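You operate a simulated robot arm through the tools that you are given. There is no shell and no other tool. Be economical: measure what you need, move in short steps, check, and stop when the job is done.

You are at the controls of a simulated robot arm. One attempt, no reset.

## Task
Lay the wool jumper on the mesh wing and hang the damp scarf on the bar wing.
Fine: read the strips; scarf over the end bar; both wings fully out.

The check looks at the end state, three seconds after you hand in, the way a careful person would. Anything else that was tipped, shoved, dropped, spilled or broken makes it a failure.

## Robot
A 6-joint arm with a two-finger parallel gripper, fixed in place. Base frame: the origin is at the foot of the arm, x ahead of it, y to its left, z up. Readings come in m, rad, newtons and seconds.
With the tool pointing down near the work surface it reaches from about 0.18 to 0.46 m from the base axis. Its first joint turns from -2.897 to 2.897 rad. Payload 4.1 kg.
The tool frame sits at the grasp point between the pads (the TCP): z along the fingers, y along the line on which they close. The tips reach 0.023 m beyond it. The gripper opens to 0.094 m. The fingers are 0.038 m wide and 0.01 m thick; the gripper's body (0.054 by 0.096 m) begins 0.039 m behind the TCP.
Orientation is that of the tool frame in the base frame, as a unit quaternion [x, y, z, w]. With the fingers straight down and closing along the base's y, the tool's x points along the base's -x, its y along +y and its z along -z.

## Interface
- The arm moves only by the tool apply_moves. Its argument "steps" is a list of rows, each a list of 7 numbers: the turn, a rotation vector about the base's x, y, z in degrees, then the shift along the base's x, y, z in m, then the opening, from 0 (shut) to 1 (fully open). In form: [[wx, wy, wz, tx, ty, tz, gripper], ...]. A call has 1 to 10 rows; each row shifts and turns the commanded pose from where the row before left it. Rows are played at 5 a second. More than 0.05 m and 0.15 rad between two rows, or a gripper value outside its range, and nothing of the call is played. Where a pose cannot be reached the arm comes as near as it can. A force on the tool above 60 N (or 10 N above the force at the start of the call, whichever is more), or a blocked arm, ends the call early, and 0.2 s more pass. The fingers move at their own pace (about 0.045 m/s each) and stop on an object; they squeeze with about 41 N. The grip force told is the motor's: it shows also when the fingers shut on nothing. Time passes only in rows, and 0.2 s behind the last, so rows that do not move let the fingers close. The reply holds the time, the measured pose of the TCP, the force on the tool along the base axes, the opening and the grip force, in the units named above and with some noise, with the torque about the TCP (base axes, N m) and any sound that the robot's microphone picked up, and new pictures: "show" is both (left out), scene, wrist or none.
- Cameras (640 x 400 px; columns grow to the right, rows downward): "scene" is fixed at [0.4117, -0.4873, 1.741]; the picture's right is [0.44, 0.90, 0.00], its down [0.72, -0.36, -0.59] and it looks along [-0.53, 0.26, -0.81] (base axes); focal length 214 px, centre (320, 200). "wrist" rides on the gripper at [0.086, 0.016, -0.074] in the tool frame; the picture's right is [-0.18, 0.98, 0.00], its down [-0.58, -0.11, -0.81] and it looks along [-0.79, -0.15, 0.59] (tool axes); focal length 243 px, centre (320, 200). There is no depth. A picture from a camera that has moved, and an enlarged one, comes with that camera's place and axes in the base frame and with its lens. The place of the scene camera against the robot may be out by one fixed shift of up to 0.025 m in any direction.
- move_column(by): slides the trunk up (or, below 0, down) by that many m; the arm rides with it, the base frame stays. It gives what a move gives, with no picture.
- inspect(camera, box): a new picture of the part [left, top, right, bottom] of that camera's present view, enlarged. The clock stands still meanwhile.
- finish_job(): hands the job in; it is judged then, once.

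Work in short steps. Places have to be worked out from the pictures, the camera data and where the tool is seen: move nearer, look again, correct. Check each grasp and each placing, and mend what went wrong. You have 120 turns and 200 pictures in all, those below and enlarged ones among them. Open the gripper and draw the arm clear of the work before you hand the job in, unless the task says otherwise; then end with one line.

The tools are called after ">>>" as name(argument=value, ...) on one line, values as JSON. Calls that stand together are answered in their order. apply_moves: Moves the arm, as the interface text tells. Its arguments: {"type":"object","properties":{"steps":{"type":"array","items":{"type":"array","items":{"type":"number"}}},"show":{"type":"string","enum":["both","scene","wrist","none"]}},"required":["steps"]} The other tools are called the same way: move_column (by) slides the trunk up or down; inspect (camera, box) takes an enlarged picture of a part of a camera's view; finish_job () hands the job in.

At the start:

```text
clock: 0.0
position: [0.2492, -0.1635, 1.4697]
tool_rot: [0.0, 1.0, 0.0, 0.001]
wrist_force: [-0.7, -0.2, -0.5]
wrist_torque: [0.04, 0.01, -0.02]
width: 0.094
gripper_force: 0.1
trunk travel left (down, up): [-0.59, 0.0]
```

scene: 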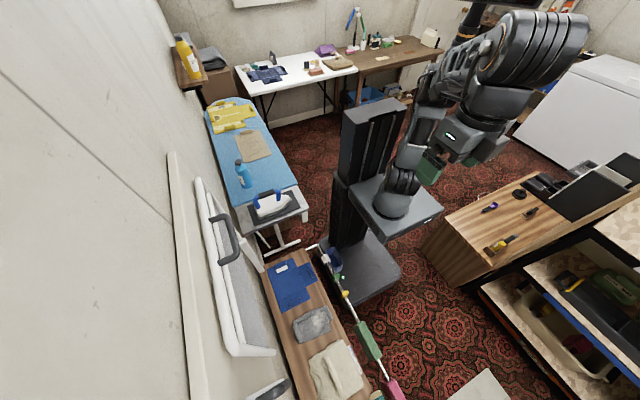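
wrist: 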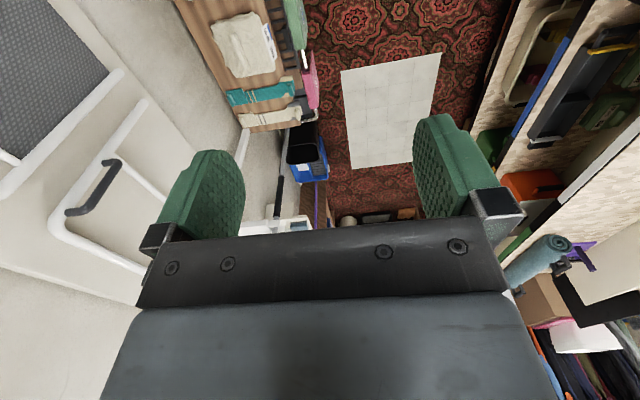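

The pictures show folded wall racks on the left, and a bench with garments on it. I'll enlarge both views to identify the items.

>>> inspect(camera="scene", box=[160, 160, 400, 400])

>>> inspect(camera="wrist", box=[180, 0, 340, 140])

>>> inspect(camera="wrist", box=[0, 0, 320, 300])

```text
1.67 times, centred on (280, 280) of scene
camera zoom: at [0.4117, -0.4873, 1.741], right [0.44, 0.9, 0.0], down [0.72, -0.36, -0.59], along [-0.53, 0.26, -0.81], focal length 358 px, centre (387, 67)
```

zoom: 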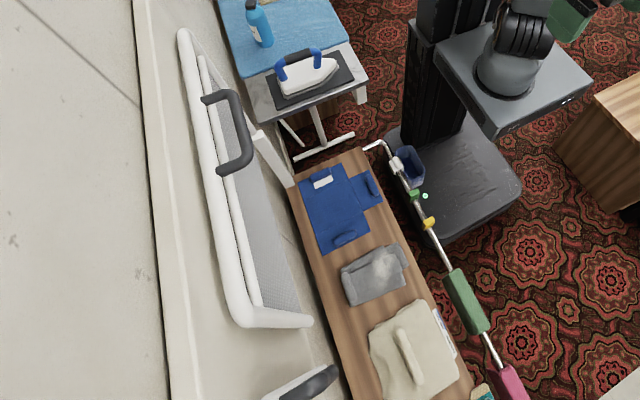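

```text
2.86 times, centred on (260, 70) of wrist
camera zoom: at [0.1618, -0.1468, 1.5454], right [0.18, 0.98, 0.0], down [0.58, -0.11, 0.81], along [0.79, -0.15, -0.59], focal length 693 px, centre (491, 571)
```

zoom: 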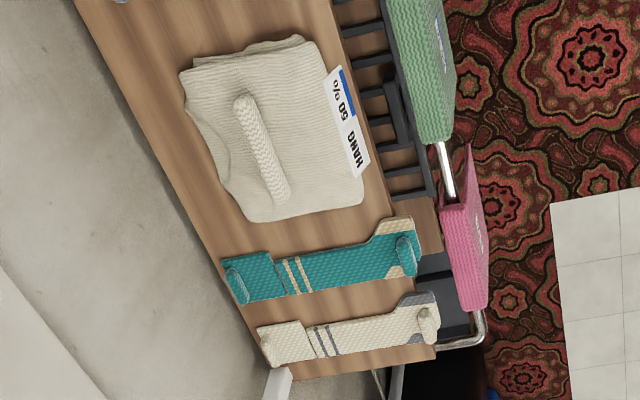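

```text
1.33 times, centred on (160, 150) of wrist
camera zoom: at [0.1618, -0.1468, 1.5454], right [0.18, 0.98, 0.0], down [0.58, -0.11, 0.81], along [0.79, -0.15, -0.59], focal length 324 px, centre (533, 267)
```

zoom: 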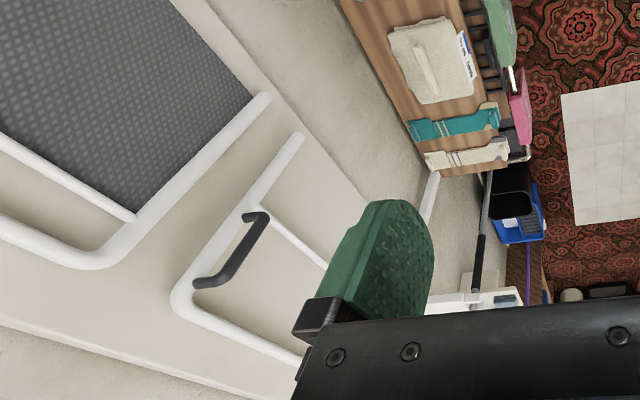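

The bench carries a blue garment, a grey one, a cream jumper with a strip, and two scarves near x≈0.7. I'll zoom in on the strips.

>>> inspect(camera="wrist", box=[220, 0, 290, 50])

>>> inspect(camera="scene", box=[260, 245, 340, 345])

>>> inspect(camera="scene", box=[180, 70, 320, 230])

>>> inspect(camera="scene", box=[300, 320, 420, 400])

```text
8.00 times, centred on (255, 25) of wrist
camera zoom: at [0.1618, -0.1468, 1.5454], right [0.18, 0.98, 0.0], down [0.58, -0.11, 0.81], along [0.79, -0.15, -0.59], focal length 1941 px, centre (840, 1600)
```

zoom: 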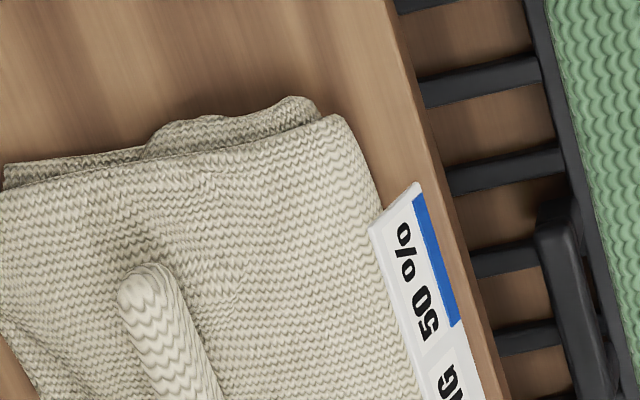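

```text
4.00 times, centred on (300, 295) of scene
camera zoom: at [0.4117, -0.4873, 1.741], right [0.44, 0.9, 0.0], down [0.72, -0.36, -0.59], along [-0.53, 0.26, -0.81], focal length 858 px, centre (400, -180)
```

zoom: 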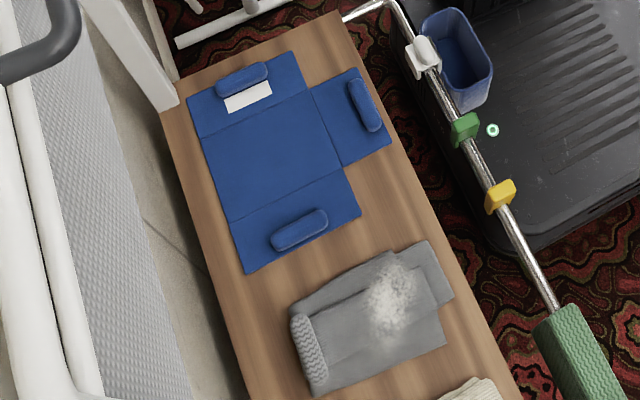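

```text
2.50 times, centred on (250, 150) of scene
camera zoom: at [0.4117, -0.4873, 1.741], right [0.44, 0.9, 0.0], down [0.72, -0.36, -0.59], along [-0.53, 0.26, -0.81], focal length 536 px, centre (495, 325)
```

zoom: 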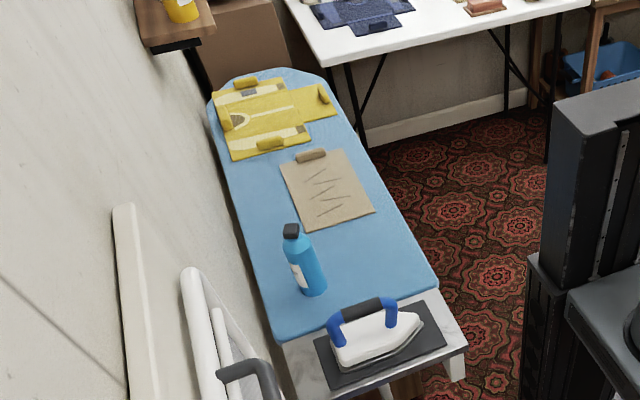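

```text
5.00 times, centred on (360, 360) of scene
camera zoom: at [0.4117, -0.4873, 1.741], right [0.44, 0.9, 0.0], down [0.72, -0.36, -0.59], along [-0.53, 0.26, -0.81], focal length 1072 px, centre (120, -600)
```

zoom: 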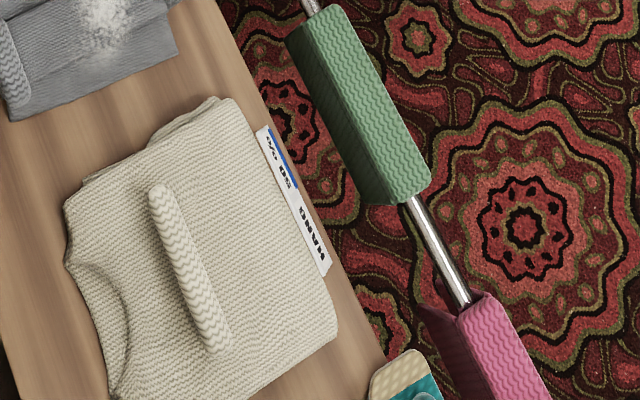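

I'll turn the tool about the vertical so the wrist camera faces the wall wings (-y).

>>> apply_moves(steps=[[0, 0, -8.5, 0, 0.02, 0, 1], [0, 0, -8.5, 0, 0.02, 0, 1], [0, 0, -8.5, 0, 0.02, 0, 1], [0, 0, -8.5, 0, 0.02, 0, 1], [0, 0, -8.5, 0, 0.01, 0, 1], [0, 0, -8.5, 0, 0.01, 0, 1], [0, 0, -8.5, 0, 0.0, 0, 1], [0, 0, -8.5, 0, 0, 0, 1], [0, 0, -8.5, 0, 0, 0, 1], [0, 0, 0, 0, 0, 0, 1]])

```text
clock: 2.2
position: [0.2507, -0.0642, 1.4614]
tool_rot: [0.62, 0.785, 0.0, 0.001]
wrist_force: [-0.2, -0.6, -0.4]
wrist_torque: [0.0, 0.02, 0.02]
width: 0.0941
gripper_force: 0.1
out of reach, approached as far as the arm can: row 3, 5
trunk travel left (down, up): [-0.59, 0.0]
camera wrist: at [0.2458, 0.024, 1.5372], right [1.0, 0.05, 0.0], down [0.03, -0.59, 0.81], along [0.04, -0.81, -0.59], focal length 243 px, centre (320, 200)
```

scene: 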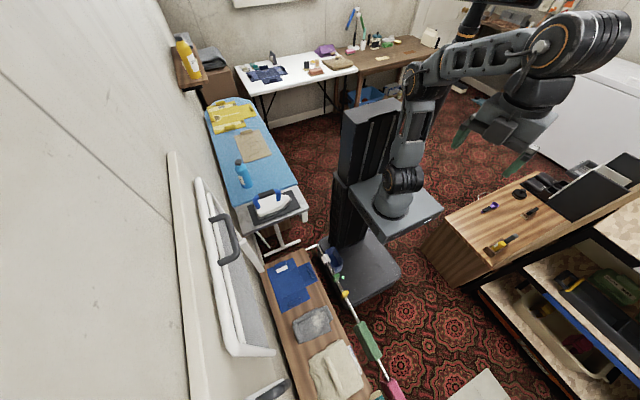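
wrist: 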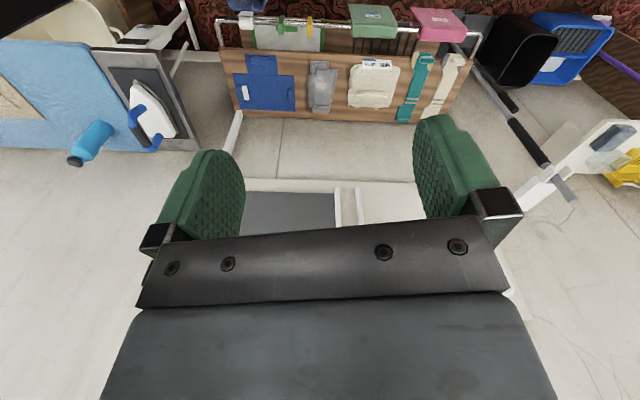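

The camera now faces the wall (the picture is inverted: its top is low). I'll zoom into the bench and rail.

>>> inspect(camera="wrist", box=[210, 0, 490, 130])

>>> inspect(camera="wrist", box=[340, 0, 480, 80])

>>> inspect(camera="wrist", box=[210, 110, 450, 250])

```text
2.29 times, centred on (350, 65) of wrist
camera zoom: at [0.2458, 0.024, 1.5372], right [1.0, 0.05, 0.0], down [0.03, -0.59, 0.81], along [0.04, -0.81, -0.59], focal length 555 px, centre (251, 509)
```

zoom: 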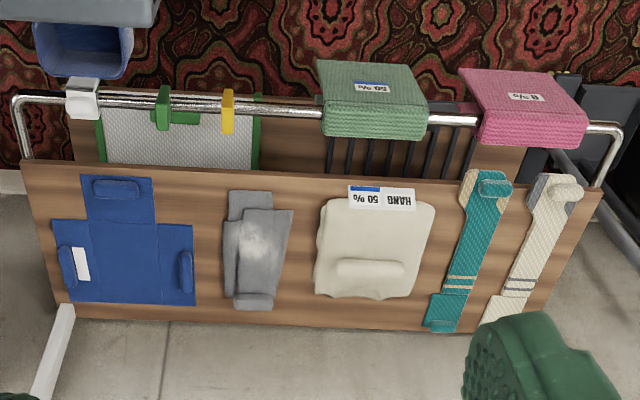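

```text
4.57 times, centred on (410, 40) of wrist
camera zoom: at [0.2458, 0.024, 1.5372], right [1.0, 0.05, 0.0], down [0.03, -0.59, 0.81], along [0.04, -0.81, -0.59], focal length 1109 px, centre (-91, 931)
```

zoom: 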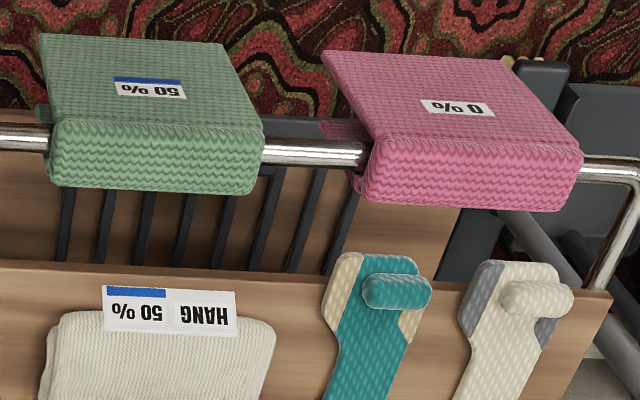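

```text
2.67 times, centred on (330, 180) of wrist
camera zoom: at [0.2458, 0.024, 1.5372], right [1.0, 0.05, 0.0], down [0.03, -0.59, 0.81], along [0.04, -0.81, -0.59], focal length 647 px, centre (293, 253)
```

zoom: 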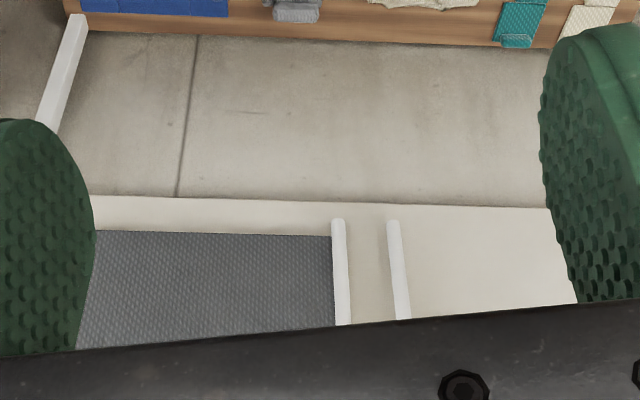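

Green scarf reads 50 %, pink 0 %, and the cream jumper says HANG 50 %. The other strips aren't readable yet, so I'll lower the trunk for a closer look.

>>> move_column(by=-0.35)

>>> apply_moves(steps=[[0, 0, 0, 0, 0, 0, 1]])

```text
clock: 5.6
position: [0.2504, -0.0647, 1.111]
tool_rot: [0.619, 0.785, 0.0, 0.001]
wrist_force: [0.5, 0.0, -0.2]
wrist_torque: [-0.01, 0.01, 0.01]
width: 0.0943
gripper_force: 0.1
trunk travel left (down, up): [-0.24, 0.35]
```

```text
clock: 6.0
position: [0.2499, -0.0648, 1.1106]
tool_rot: [0.619, 0.786, 0.001, 0.002]
wrist_force: [0.8, 0.1, 0.2]
wrist_torque: [-0.01, -0.03, 0.02]
width: 0.0938
gripper_force: 0.0
trunk travel left (down, up): [-0.24, 0.35]
camera wrist: at [0.2456, 0.0239, 1.1872], right [1.0, 0.05, 0.0], down [0.03, -0.59, 0.81], along [0.04, -0.81, -0.59], focal length 243 px, centre (320, 200)
```

scene: 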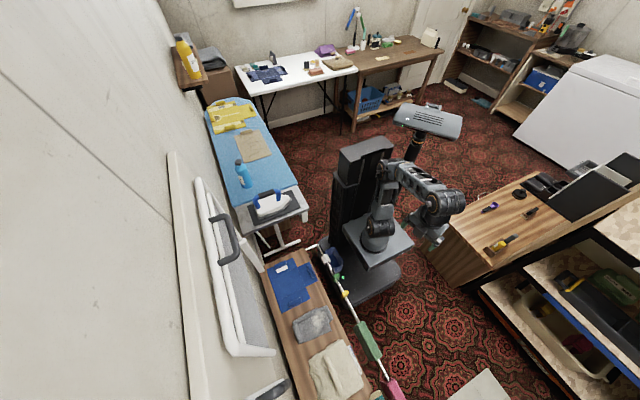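
wrist: 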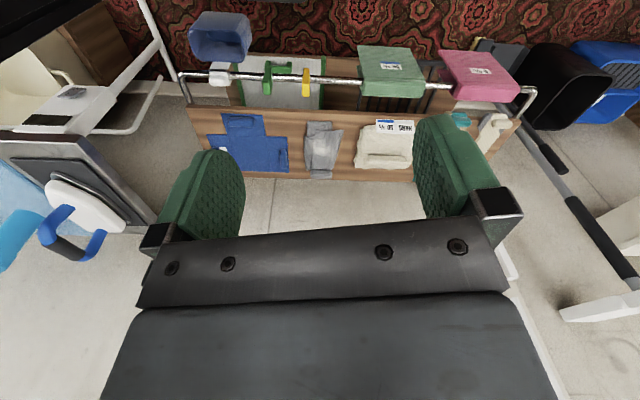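

A panel with writing has come into view behind the arm, so I'll read it.

>>> inspect(camera="scene", box=[385, 95, 475, 155])

>>> inspect(camera="wrist", box=[180, 40, 420, 190])

>>> inspect(camera="scene", box=[160, 140, 310, 400])

```text
6.67 times, centred on (430, 125) of scene
camera zoom: at [0.4117, -0.4873, 1.741], right [0.44, 0.9, 0.0], down [0.72, -0.36, -0.59], along [-0.53, 0.26, -0.81], focal length 1430 px, centre (-413, 700)
```

zoom: 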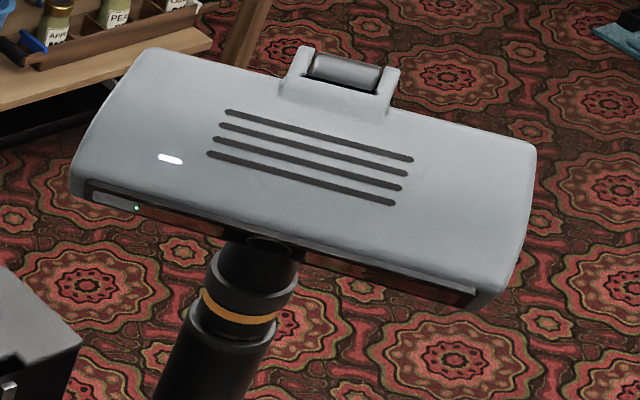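

```text
2.67 times, centred on (300, 115) of wrist
camera zoom: at [0.2456, 0.0239, 1.1872], right [1.0, 0.05, 0.0], down [0.03, -0.59, 0.81], along [0.04, -0.81, -0.59], focal length 647 px, centre (373, 427)
```

zoom: 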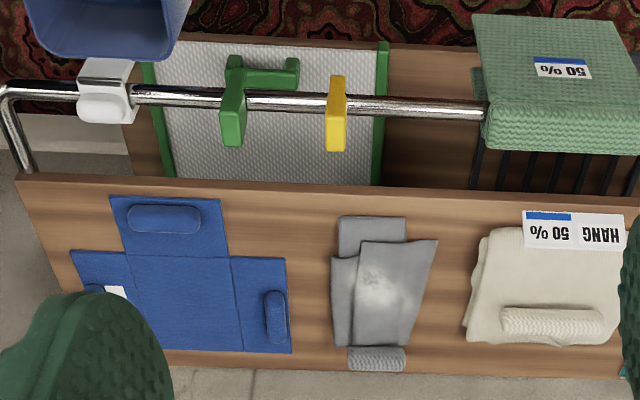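

```text
1.54 times, centred on (235, 270) of scene
camera zoom: at [0.4117, -0.4873, 1.741], right [0.44, 0.9, 0.0], down [0.72, -0.36, -0.59], along [-0.53, 0.26, -0.81], focal length 330 px, centre (451, 92)
```

zoom: 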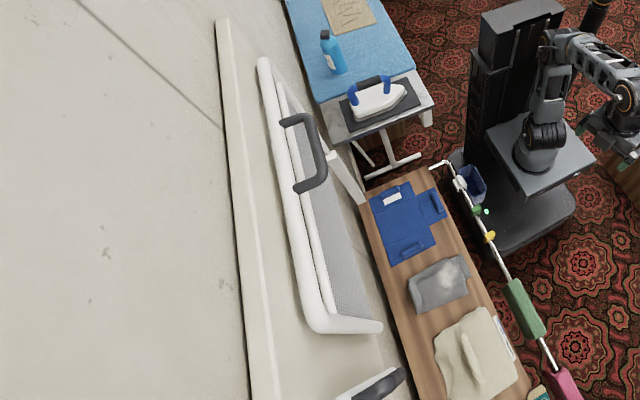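

The knit cream piece looks like the jumper, and the bench scarves still need reading. I'll move to +x and lower for a closer look at them.

>>> apply_moves(steps=[[0, 0, 8, 0.03, 0.0, -0.03, 1], [0, 0, 8, 0.03, 0, -0.03, 1], [0, 0, 8, 0.03, 0, -0.03, 1], [0, 0, 0, 0.04, 0, -0.03, 1], [0, 0, 0, 0.04, 0, -0.03, 1], [0, 0, 0, 0, 0, 0, 1]], show="wrist")

```text
clock: 7.4
position: [0.4223, -0.0651, 0.962]
tool_rot: [0.442, 0.897, 0.001, 0.001]
wrist_force: [0.9, 0.3, 0.2]
wrist_torque: [0.0, 0.03, -0.04]
width: 0.0941
gripper_force: 0.1
trunk travel left (down, up): [-0.24, 0.35]
camera wrist: at [0.3817, 0.0137, 1.0365], right [0.89, 0.45, 0.0], down [0.26, -0.53, 0.81], along [0.37, -0.72, -0.59], focal length 243 px, centre (320, 200)
```

wrist: 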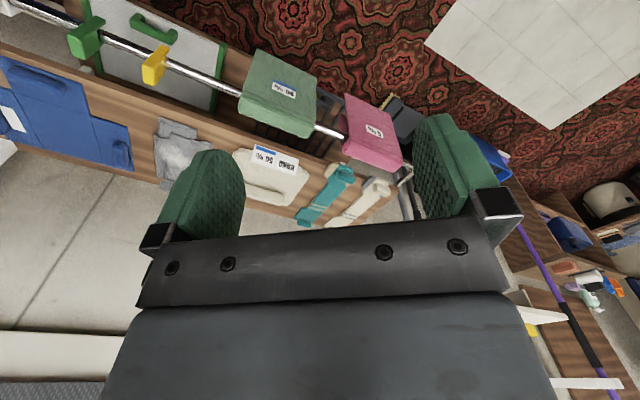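

>>> inspect(camera="wrist", box=[230, 40, 420, 230])

>>> inspect(camera="wrist", box=[60, 0, 250, 200])

```text
2.11 times, centred on (325, 135) of wrist
camera zoom: at [0.3817, 0.0137, 1.0365], right [0.89, 0.45, 0.0], down [0.26, -0.53, 0.81], along [0.37, -0.72, -0.59], focal length 511 px, centre (310, 337)
```

zoom: 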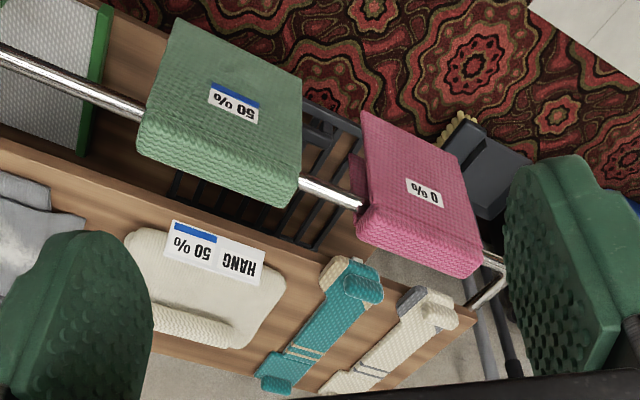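

```text
2.00 times, centred on (155, 100) of wrist
camera zoom: at [0.3817, 0.0137, 1.0365], right [0.89, 0.45, 0.0], down [0.26, -0.53, 0.81], along [0.37, -0.72, -0.59], focal length 485 px, centre (650, 400)
```

zoom: 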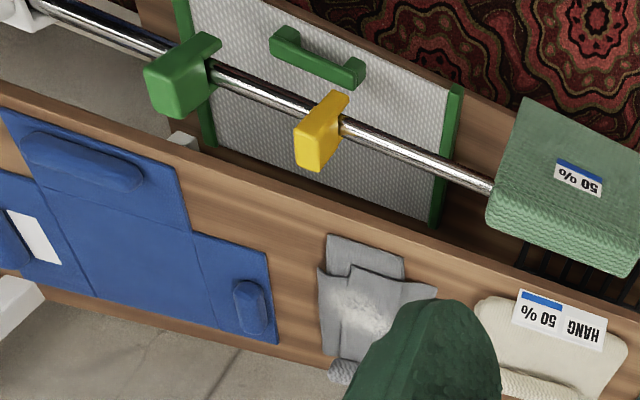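

Green is the damp scarf (50 %, draped on the rail) and the cream knit is the jumper. Next I'll study the wings on the wall, so I'll back up and tilt the camera level.

>>> move_column(by=0.2)

>>> apply_moves(steps=[[-7, 0, -8, -0.03, 0.03, 0.0, 1], [-7, 0, -8, -0.03, 0.03, 0, 1], [-7, 0, -8, -0.03, 0.03, 0, 1], [-7, 0, 0, -0.03, 0.03, 0, 1], [-7, 0, 0, -0.03, 0.03, 0, 1], [0, 0, 0, 0, 0, 0, 1]])

```text
clock: 9.6
position: [0.422, -0.066, 1.162]
tool_rot: [0.443, 0.897, 0.001, 0.002]
wrist_force: [-0.7, 0.0, -0.1]
wrist_torque: [0.02, -0.01, -0.03]
width: 0.0942
gripper_force: 0.0
trunk travel left (down, up): [-0.44, 0.15]
```

```text
refused: row 1 steps farther than a row can; nothing moved
```

>>> apply_moves(steps=[[0, 0, -8, -0.03, 0.03, 0.0, 1], [0, 0, -8, -0.03, 0.03, 0, 1], [0, 0, -8, -0.03, 0.03, 0, 1], [-8, 0, 0, -0.03, 0.03, 0, 1], [-8, 0, 0, -0.03, 0.03, 0, 1], [-8, 0, 0, 0, 0, 0, 1], [-8, 0, 0, 0, 0, 0, 1], [0, 0, 0, 0, 0, 0, 1]])

```text
clock: 11.4
position: [0.2719, 0.0849, 1.1606]
tool_rot: [0.595, 0.754, -0.217, 0.173]
wrist_force: [0.7, 0.7, -0.1]
wrist_torque: [0.01, 0.0, 0.0]
width: 0.094
gripper_force: 0.1
trunk travel left (down, up): [-0.44, 0.15]
camera wrist: at [0.2663, 0.1991, 1.1792], right [1.0, 0.04, -0.02], down [0.03, -0.07, 1.0], along [0.04, -1.0, -0.07], focal length 243 px, centre (320, 200)
```

scene: 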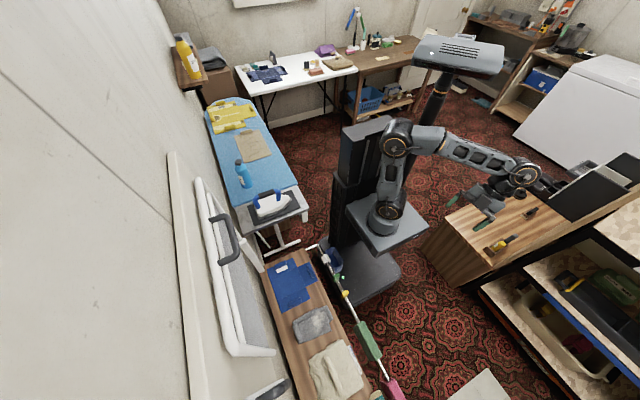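
wrist: 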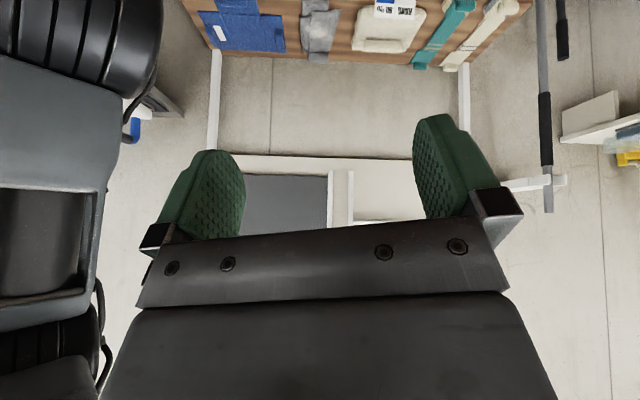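

The gripper hides the wings. I'll raise and tilt further so they fall in the picture's upper half.

>>> move_column(by=0.15)

>>> apply_moves(steps=[[-8, 0, 0, 0, 0, 0.03, 1], [-8, 0, 0, 0, 0, 0.03, 1], [0, 0, 0, 0, 0, 0.03, 1], [0, 0, 0, 0, 0, 0, 1]], show="wrist")

```text
clock: 13.1
position: [0.2718, 0.0852, 1.3113]
tool_rot: [0.595, 0.755, -0.216, 0.172]
wrist_force: [0.7, 0.2, -0.8]
wrist_torque: [0.01, 0.0, 0.0]
width: 0.094
gripper_force: 0.0
trunk travel left (down, up): [-0.59, 0.0]
```

```text
clock: 14.1
position: [0.2955, 0.0636, 1.3669]
tool_rot: [0.565, 0.717, -0.319, 0.254]
wrist_force: [-0.4, 0.0, -0.3]
wrist_torque: [0.03, 0.02, -0.01]
width: 0.0937
gripper_force: 0.1
out of reach, approached as far as the arm can: row 2, 3
trunk travel left (down, up): [-0.59, 0.0]
camera wrist: at [0.2899, 0.1777, 1.3529], right [1.0, 0.04, -0.03], down [0.03, 0.21, 0.98], along [0.04, -0.98, 0.2], focal length 243 px, centre (320, 200)
```

wrist: 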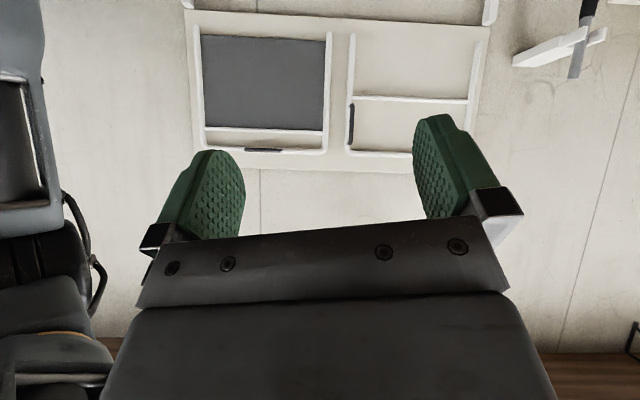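

>>> inspect(camera="wrist", box=[170, 0, 500, 180])

>>> inspect(camera="wrist", box=[335, 0, 500, 165])

```text
1.94 times, centred on (335, 90) of wrist
camera zoom: at [0.2899, 0.1777, 1.3529], right [1.0, 0.04, -0.03], down [0.03, 0.21, 0.98], along [0.04, -0.98, 0.2], focal length 470 px, centre (291, 413)
```

zoom: 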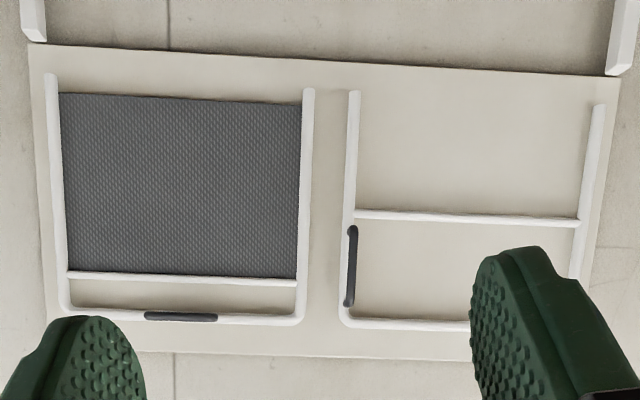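

```text
2.42 times, centred on (418, 82) of wrist
camera zoom: at [0.2899, 0.1777, 1.3529], right [1.0, 0.04, -0.03], down [0.03, 0.21, 0.98], along [0.04, -0.98, 0.2], focal length 588 px, centre (84, 485)
```

zoom: 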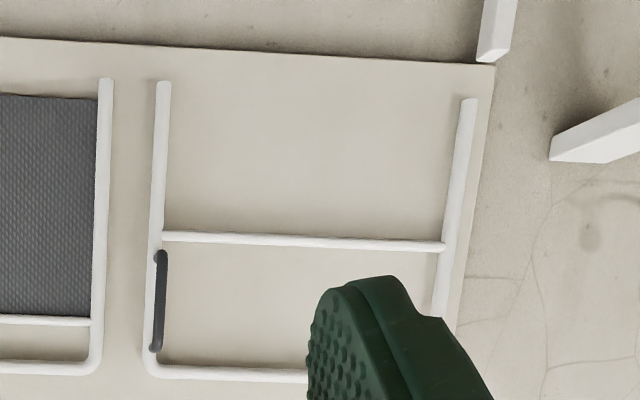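

Both wings are U-frames hinged at the bottom. The mesh wing spans x −0.05 to 0.33 and the bar wing 0.40 to 0.77, both z≈1.02–1.35. Now I'll look at the handles up close.

>>> inspect(camera="scene", box=[190, 170, 290, 290])

>>> inspect(camera="scene", box=[210, 330, 310, 400])

>>> inspect(camera="wrist", box=[235, 110, 375, 180])

```text
3.33 times, centred on (240, 230) of scene
camera zoom: at [0.4117, -0.4873, 1.741], right [0.44, 0.9, 0.0], down [0.72, -0.36, -0.59], along [-0.53, 0.26, -0.81], focal length 715 px, centre (587, 100)
```

zoom: 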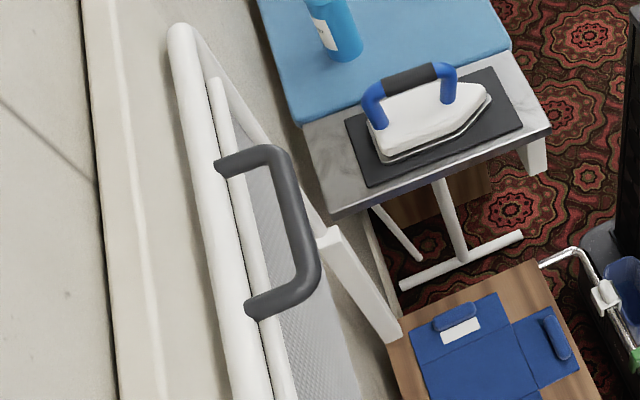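

```text
5.71 times, centred on (260, 365) of scene
camera zoom: at [0.4117, -0.4873, 1.741], right [0.44, 0.9, 0.0], down [0.72, -0.36, -0.59], along [-0.53, 0.26, -0.81], focal length 1226 px, centre (663, -743)
```

zoom: 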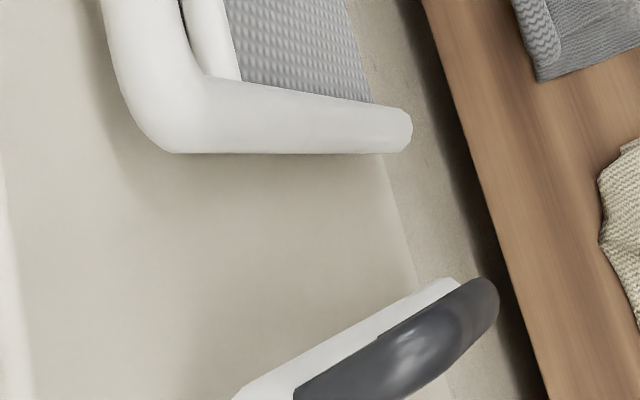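

```text
4.57 times, centred on (305, 145) of wrist
camera zoom: at [0.2899, 0.1777, 1.3529], right [1.0, 0.04, -0.03], down [0.03, 0.21, 0.98], along [0.04, -0.98, 0.2], focal length 1109 px, centre (389, 451)
```

zoom: 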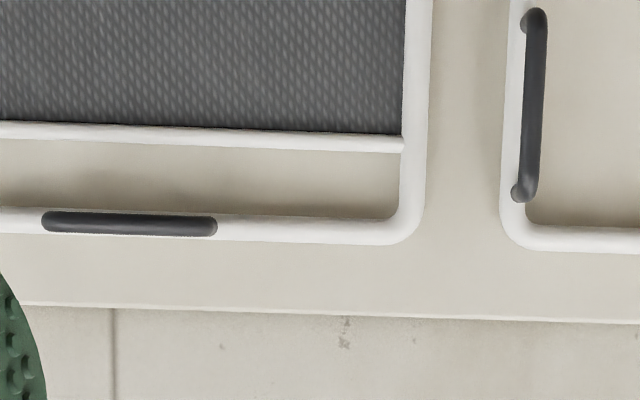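

The mesh handle is a loop protruding +y at about (0.15, −0.557, 1.355), running along x. I'll roll the tool about its own axis so the fingers straddle that bar.

>>> apply_moves(steps=[[0, 6.3, 5.7, 0, 0, 0, 1], [0, 6.3, 5.7, 0, 0, 0, 1], [0, 6.3, 5.7, 0, 0, 0, 1], [0, 6.3, 5.7, 0, 0, 0, 1], [0, 6.3, 5.7, 0, 0, 0, 1], [0, 6.3, 5.7, 0, 0, 0, 1], [0, 6.3, 5.7, 0, 0, 0, 1], [0, 6.3, 5.7, 0, 0, 0, 1], [0, 6.3, 5.7, 0, 0, 0, 1], [0, 0, 0, 0, 0, 0, 1]])

```text
clock: 16.3
position: [0.2943, 0.0651, 1.3676]
tool_rot: [-0.001, 0.915, -0.404, 0.003]
wrist_force: [-0.1, -0.4, 0.4]
wrist_torque: [0.01, -0.01, -0.01]
width: 0.094
gripper_force: 0.2
trunk travel left (down, up): [-0.59, 0.0]
camera wrist: at [0.2077, 0.1309, 1.4068], right [0.18, 0.66, -0.73], down [0.58, 0.53, 0.63], along [0.8, -0.53, -0.29], focal length 243 px, centre (320, 200)
```

scene: 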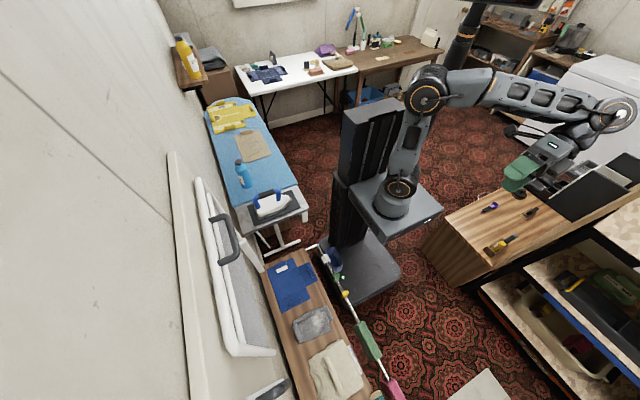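
wrist: 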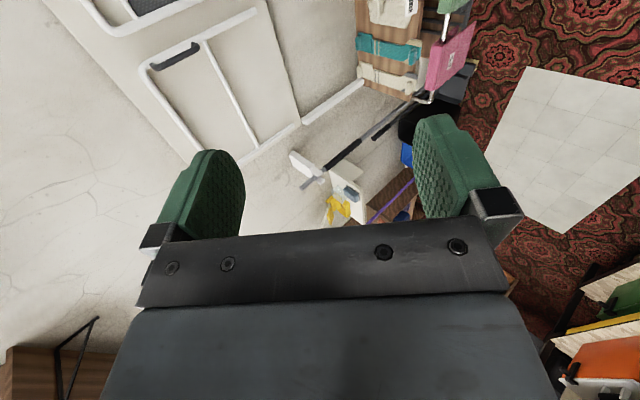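

I'll move toward a standoff in front of the mesh handle.

>>> apply_moves(steps=[[0, 0, 0, -0.015, -0.045, 0.01, 1], [0, 0, 0, -0.015, -0.045, 0.01, 1], [0, 0, 0, -0.015, -0.045, 0.01, 1], [0, 0, 0, -0.015, -0.045, 0.01, 1], [0, 0, 0, -0.015, -0.045, 0.01, 1], [0, 0, 0, -0.015, -0.045, 0.01, 1], [0, 0, 0, -0.01, -0.045, 0.0, 1], [0, 0, 0, -0.01, -0.045, 0.0, 1], [0, 0, 0, -0.01, -0.045, 0.0, 1], [0, 0, 0, 0, 0, 0, 1]])

```text
clock: 18.1
position: [0.2521, -0.2424, 1.4317]
tool_rot: [-0.109, 0.906, -0.404, 0.055]
wrist_force: [-0.2, -0.7, 0.4]
wrist_torque: [0.01, 0.03, -0.04]
width: 0.0938
gripper_force: 0.0
trunk travel left (down, up): [-0.59, 0.0]
stopped in row 8: the arm was blocked; the commanded pose is now the measured one
camera wrist: at [0.15, -0.1986, 1.4699], right [0.03, 0.68, -0.73], down [0.43, 0.65, 0.63], along [0.9, -0.33, -0.27], focal length 243 px, centre (320, 200)
```

scene: 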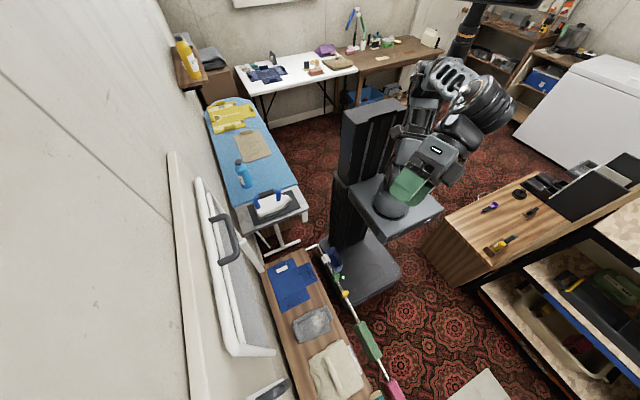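
wrist: 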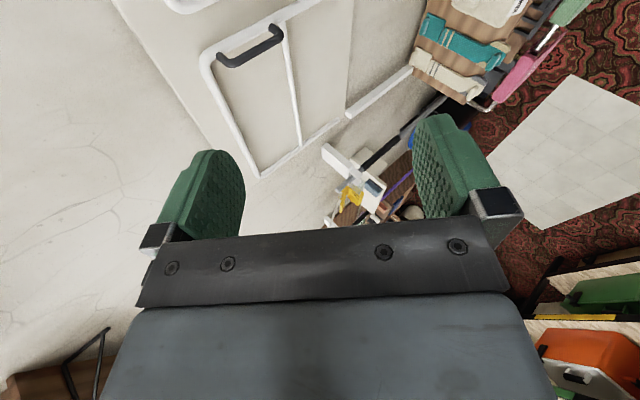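

The arm folded too near its base and was blocked. I'll go around at a larger radius.

>>> apply_moves(steps=[[0, 0, 0, 0.04, -0.01, -0.01, 1], [0, 0, 0, 0.04, -0.02, -0.01, 1], [0, 0, 0, 0.02, -0.04, -0.01, 1], [0, 0, 0, 0.0, -0.045, 0, 1], [0, 0, 0, -0.02, -0.045, 0, 1], [0, 0, 0, -0.04, -0.02, 0, 1], [0, 0, 0, 0, 0, 0, 1]])

```text
clock: 19.7
position: [0.2905, -0.4196, 1.4001]
tool_rot: [-0.109, 0.906, -0.405, 0.055]
wrist_force: [0.8, 0.2, 0.4]
wrist_torque: [0.0, 0.0, -0.01]
width: 0.0938
gripper_force: 0.1
trunk travel left (down, up): [-0.59, 0.0]
camera wrist: at [0.1901, -0.3759, 1.4386], right [0.03, 0.68, -0.73], down [0.43, 0.65, 0.62], along [0.9, -0.33, -0.27], focal length 243 px, centre (320, 200)
```

scene: 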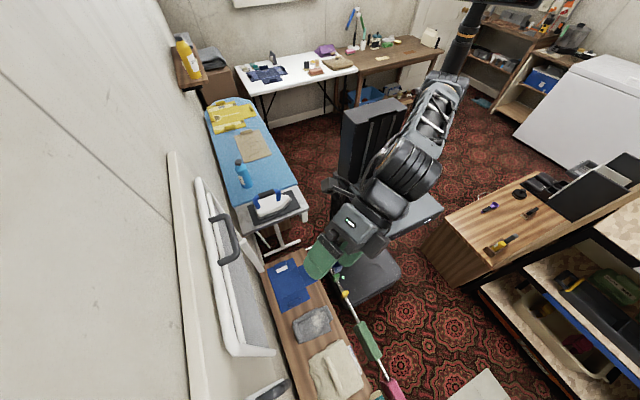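
wrist: 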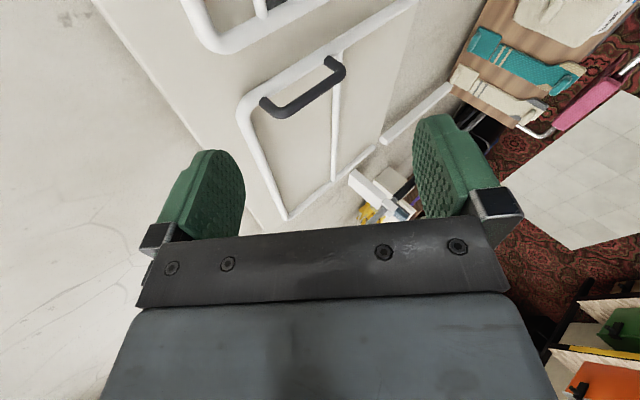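

The way is clear now. I'll straighten the yaw and move to the standoff near the mesh handle.

>>> apply_moves(steps=[[0, 0, -7, -0.035, 0.0, 0.005, 1], [0, 0, -7, -0.035, -0.01, 0.005, 1], [0, 0, 0, -0.035, -0.01, 0.005, 1], [0, 0, 0, -0.03, -0.01, 0.005, 1], [0, 0, 0, 0, 0, 0, 1]])

```text
clock: 20.9
position: [0.1559, -0.4509, 1.4229]
tool_rot: [0.002, 0.913, -0.408, 0.005]
wrist_force: [0.6, -0.9, -0.6]
wrist_torque: [0.0, -0.01, -0.01]
width: 0.0938
gripper_force: 0.1
trunk travel left (down, up): [-0.59, 0.0]
camera wrist: at [0.0679, -0.3848, 1.4601], right [0.19, 0.65, -0.73], down [0.57, 0.53, 0.63], along [0.8, -0.54, -0.27], focal length 243 px, centre (320, 200)
```

scene: 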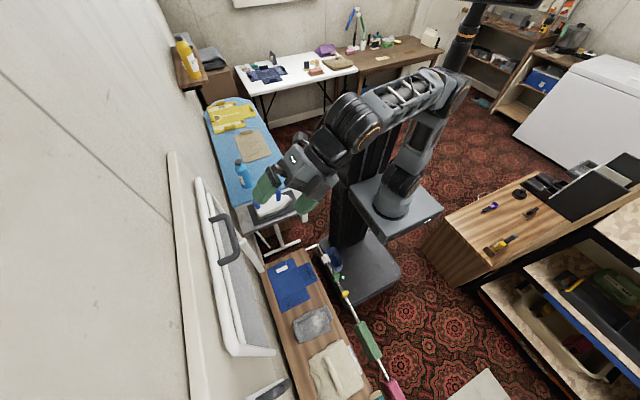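
wrist: 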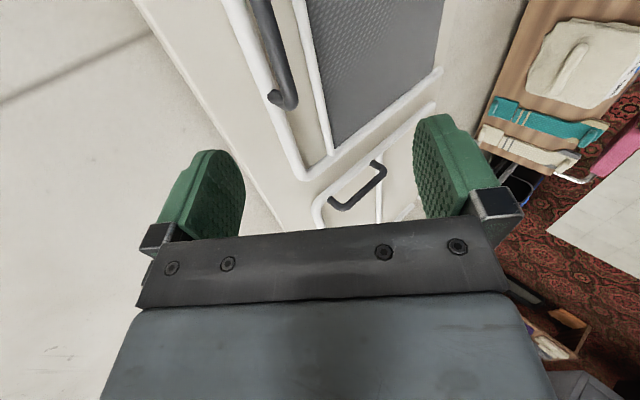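

The handle's near end lies around (0.20, −0.58, 1.355). I'll edge in partway and look.

>>> apply_moves(steps=[[0, 0, 0, -0.005, -0.03, -0.003, 1], [0, 0, 0, 0, -0.03, -0.005, 1], [0, 0, 0, 0, 0, 0, 1]])

>>> inspect(camera="scene", box=[180, 140, 340, 260])

```text
clock: 21.7
position: [0.1498, -0.5111, 1.4142]
tool_rot: [0.002, 0.912, -0.41, 0.006]
wrist_force: [-0.2, 1.3, -0.1]
wrist_torque: [-0.02, 0.01, 0.0]
width: 0.0942
gripper_force: 0.0
trunk travel left (down, up): [-0.59, 0.0]
camera wrist: at [0.0619, -0.4442, 1.4518], right [0.19, 0.65, -0.73], down [0.57, 0.53, 0.63], along [0.8, -0.54, -0.27], focal length 243 px, centre (320, 200)
```

scene: 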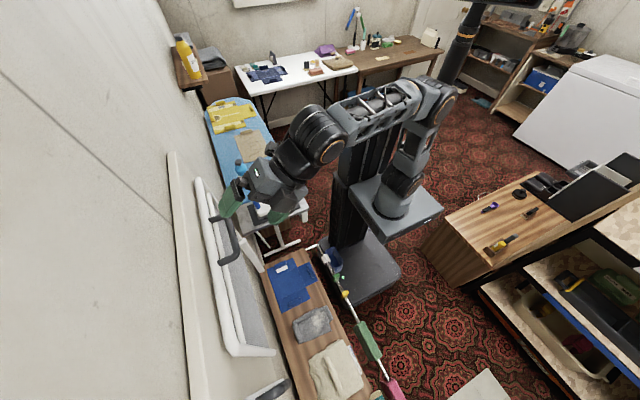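
wrist: 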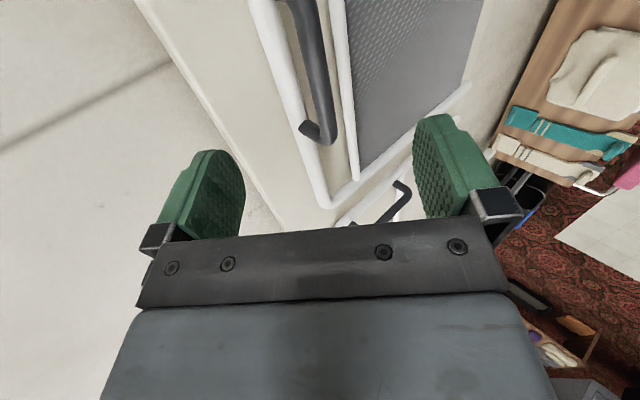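

```text
3.33 times, centred on (260, 200) of scene
camera zoom: at [0.4117, -0.4873, 1.741], right [0.44, 0.9, 0.0], down [0.72, -0.36, -0.59], along [-0.53, 0.26, -0.81], focal length 715 px, centre (520, 200)
```

zoom: 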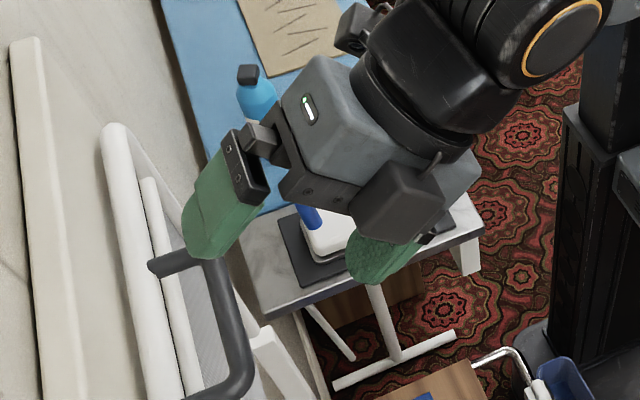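

Triangulating the handle's +x corner gives (0.19, −0.57, 1.36), so its centre is about (0.135, −0.572, 1.36). I'll advance along the tool axis with the fingers partly closed.

>>> apply_moves(steps=[[0, 0, 0, -0.008, -0.02, -0.016, 0.7], [0, 0, 0, -0.007, -0.02, -0.016, 0.7], [0, 0, 0, 0, -0.012, -0.011, 0.7], [0, 0, 0, 0, 0, 0, 0.7]])

>>> inspect(camera="scene", box=[180, 140, 340, 260])

```text
clock: 22.7
position: [0.1335, -0.5627, 1.3703]
tool_rot: [0.002, 0.912, -0.41, 0.006]
wrist_force: [0.2, -0.3, 0.6]
wrist_torque: [-0.01, -0.01, 0.01]
width: 0.0656
gripper_force: 0.1
trunk travel left (down, up): [-0.59, 0.0]
camera wrist: at [0.0467, -0.4967, 1.4076], right [0.19, 0.65, -0.73], down [0.57, 0.53, 0.63], along [0.8, -0.54, -0.27], focal length 243 px, centre (320, 200)
```

scene: 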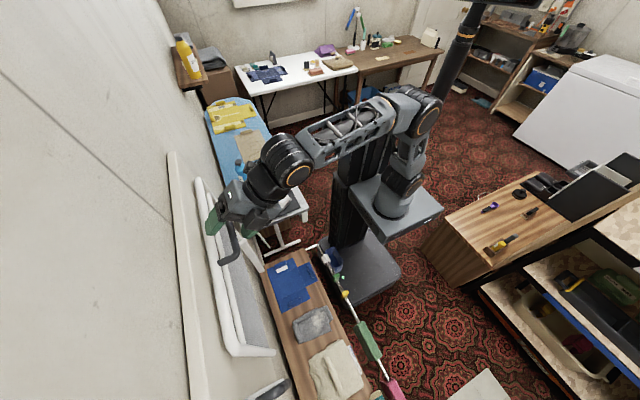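
wrist: 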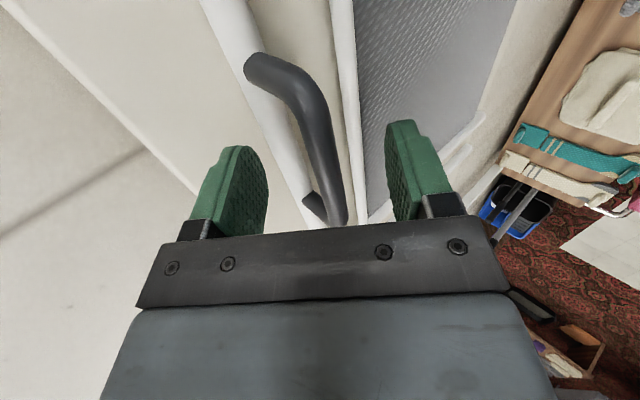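

```text
3.33 times, centred on (260, 200) of scene
camera zoom: at [0.4117, -0.4873, 1.741], right [0.44, 0.9, 0.0], down [0.72, -0.36, -0.59], along [-0.53, 0.26, -0.81], focal length 715 px, centre (520, 200)
```

zoom: 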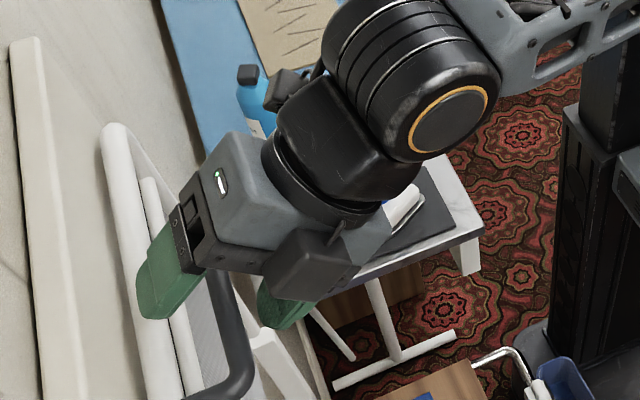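

The handle bar lies between the fingers at about (0.135, −0.57, 1.364), so I'll close on it.

>>> apply_moves(steps=[[0, 0, 0, 0, 0, 0, 0.3], [0, 0, 0, 0, 0, 0, 0.1], [0, 0, 0, 0, 0, 0, 0], [0, 0, 0, 0, 0, 0, 0]], show="wrist")

```text
clock: 23.7
position: [0.1342, -0.5628, 1.3687]
tool_rot: [0.001, 0.913, -0.407, 0.005]
wrist_force: [-1.4, 8.8, -9.6]
wrist_torque: [0.18, 0.81, 1.25]
width: 0.0139
gripper_force: 40.9
trunk travel left (down, up): [-0.59, 0.0]
camera wrist: at [0.0468, -0.4959, 1.4067], right [0.19, 0.66, -0.73], down [0.57, 0.53, 0.63], along [0.8, -0.54, -0.28], focal length 243 px, centre (320, 200)
```

wrist: 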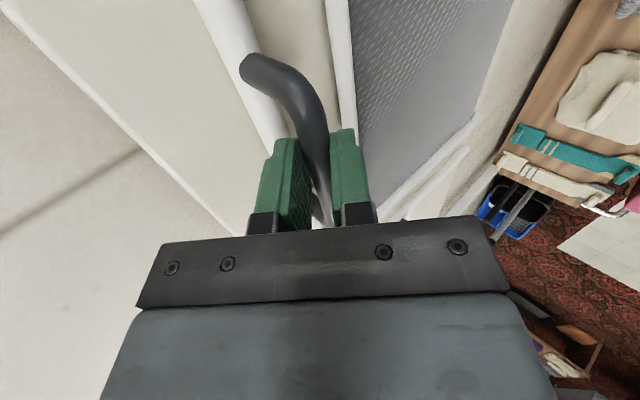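

Gripped (width 0.014). I'll pull out along the estimated arc about the bottom hinge (radius ≈0.34), 15° first.

>>> apply_moves(steps=[[0, 0, 0, 0, 0.015, -0.003, 0], [0, 0, 0, 0, 0.025, -0.006, 0], [0, 0, 0, 0, 0.025, -0.008, 0], [0, 0, 0, 0, 0.021, -0.0075, 0], [0, 0, 0, 0, 0, 0, 0]])

```text
clock: 24.9
position: [0.1334, -0.4769, 1.3479]
tool_rot: [0.002, 0.912, -0.409, 0.006]
wrist_force: [-1.6, -0.1, -0.4]
wrist_torque: [-0.05, 1.6, 0.79]
width: 0.0142
gripper_force: 44.9
trunk travel left (down, up): [-0.59, 0.0]
camera wrist: at [0.0469, -0.4093, 1.3857], right [0.19, 0.65, -0.73], down [0.57, 0.53, 0.62], along [0.8, -0.54, -0.27], focal length 243 px, centre (320, 200)
```

scene: 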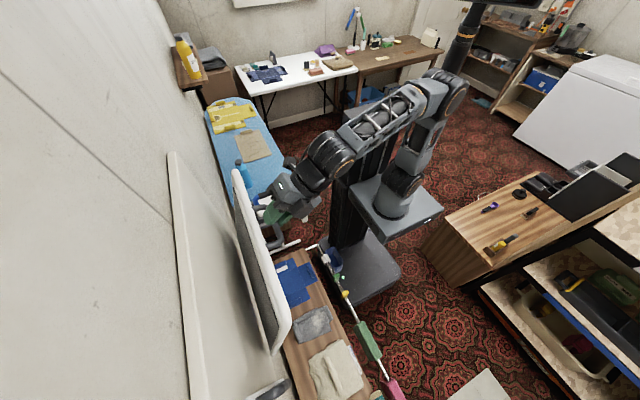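
wrist: 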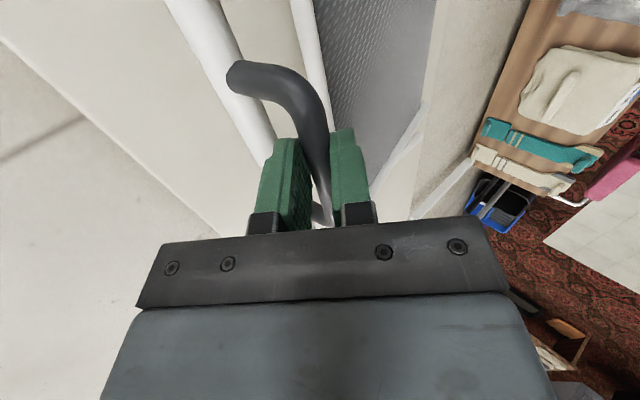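

The wing follows with very small forces, so I'll continue the arc to about 40°.

>>> apply_moves(steps=[[0, 0, 0, 0, 0.028, -0.013, 0], [0, 0, 0, 0, 0.026, -0.016, 0], [0, 0, 0, 0, 0.023, -0.018, 0], [0, 0, 0, 0, 0.021, -0.021, 0], [0, 0, 0, 0, 0.02, -0.022, 0], [0, 0, 0, 0, 0, 0, 0]])

```text
clock: 26.3
position: [0.1346, -0.3512, 1.2597]
tool_rot: [0.002, 0.912, -0.411, 0.006]
wrist_force: [-4.6, 28.8, 26.8]
wrist_torque: [-0.02, 1.28, 1.19]
width: 0.014
gripper_force: 45.4
trunk travel left (down, up): [-0.59, 0.0]
camera wrist: at [0.0468, -0.2853, 1.2969], right [0.19, 0.65, -0.73], down [0.57, 0.53, 0.62], along [0.8, -0.54, -0.27], focal length 243 px, centre (320, 200)
```

scene: 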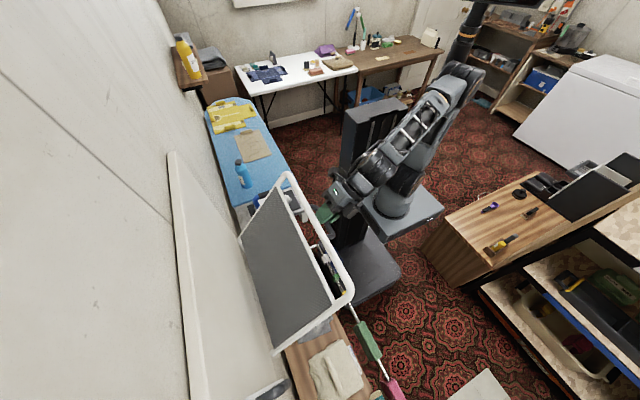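
wrist: 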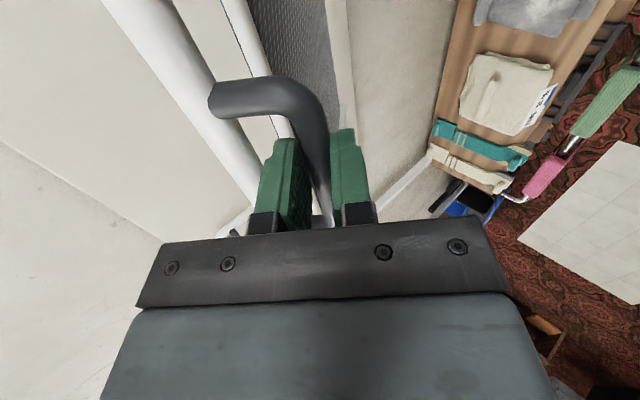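

The force shows the true radius is slightly bigger (about 0.37, hinge near y −0.607, z 1.0). I'll correct for that and continue to about 58°.

>>> apply_moves(steps=[[0, 0, 0, 0, 0.0055, 0.003, 0], [0, 0, 0, 0, 0.022, -0.025, 0], [0, 0, 0, 0, 0.022, -0.029, 0], [0, 0, 0, 0, 0.016, -0.028, 0], [0, 0, 0, 0, 0.013, -0.028, 0], [0, 0, 0, 0, 0, 0, 0]])

```text
clock: 27.7
position: [0.1536, -0.3206, 1.1845]
tool_rot: [0.001, 0.912, -0.409, 0.006]
wrist_force: [-18.2, 24.8, 11.4]
wrist_torque: [0.02, 0.98, 1.62]
width: 0.0143
gripper_force: 44.5
out of reach, approached as far as the arm can: row 4, 5
trunk travel left (down, up): [-0.59, 0.0]
camera wrist: at [0.0654, -0.2531, 1.2226], right [0.19, 0.65, -0.73], down [0.57, 0.53, 0.63], along [0.8, -0.54, -0.27], focal length 243 px, centre (320, 200)
```

scene: 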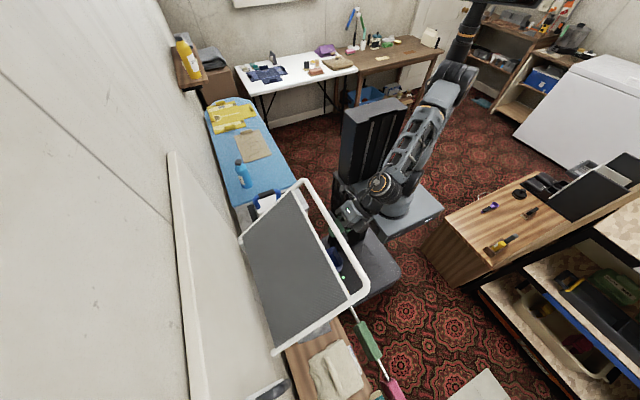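
wrist: 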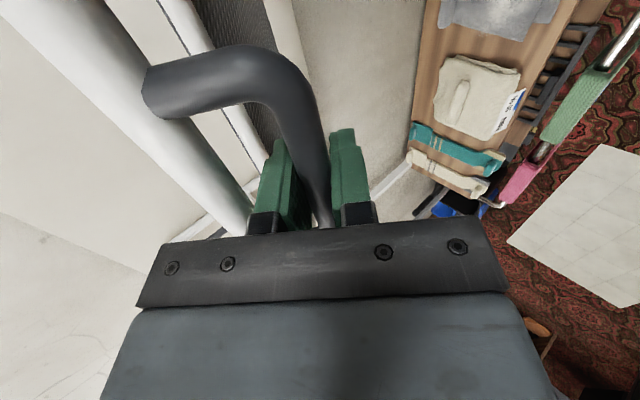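

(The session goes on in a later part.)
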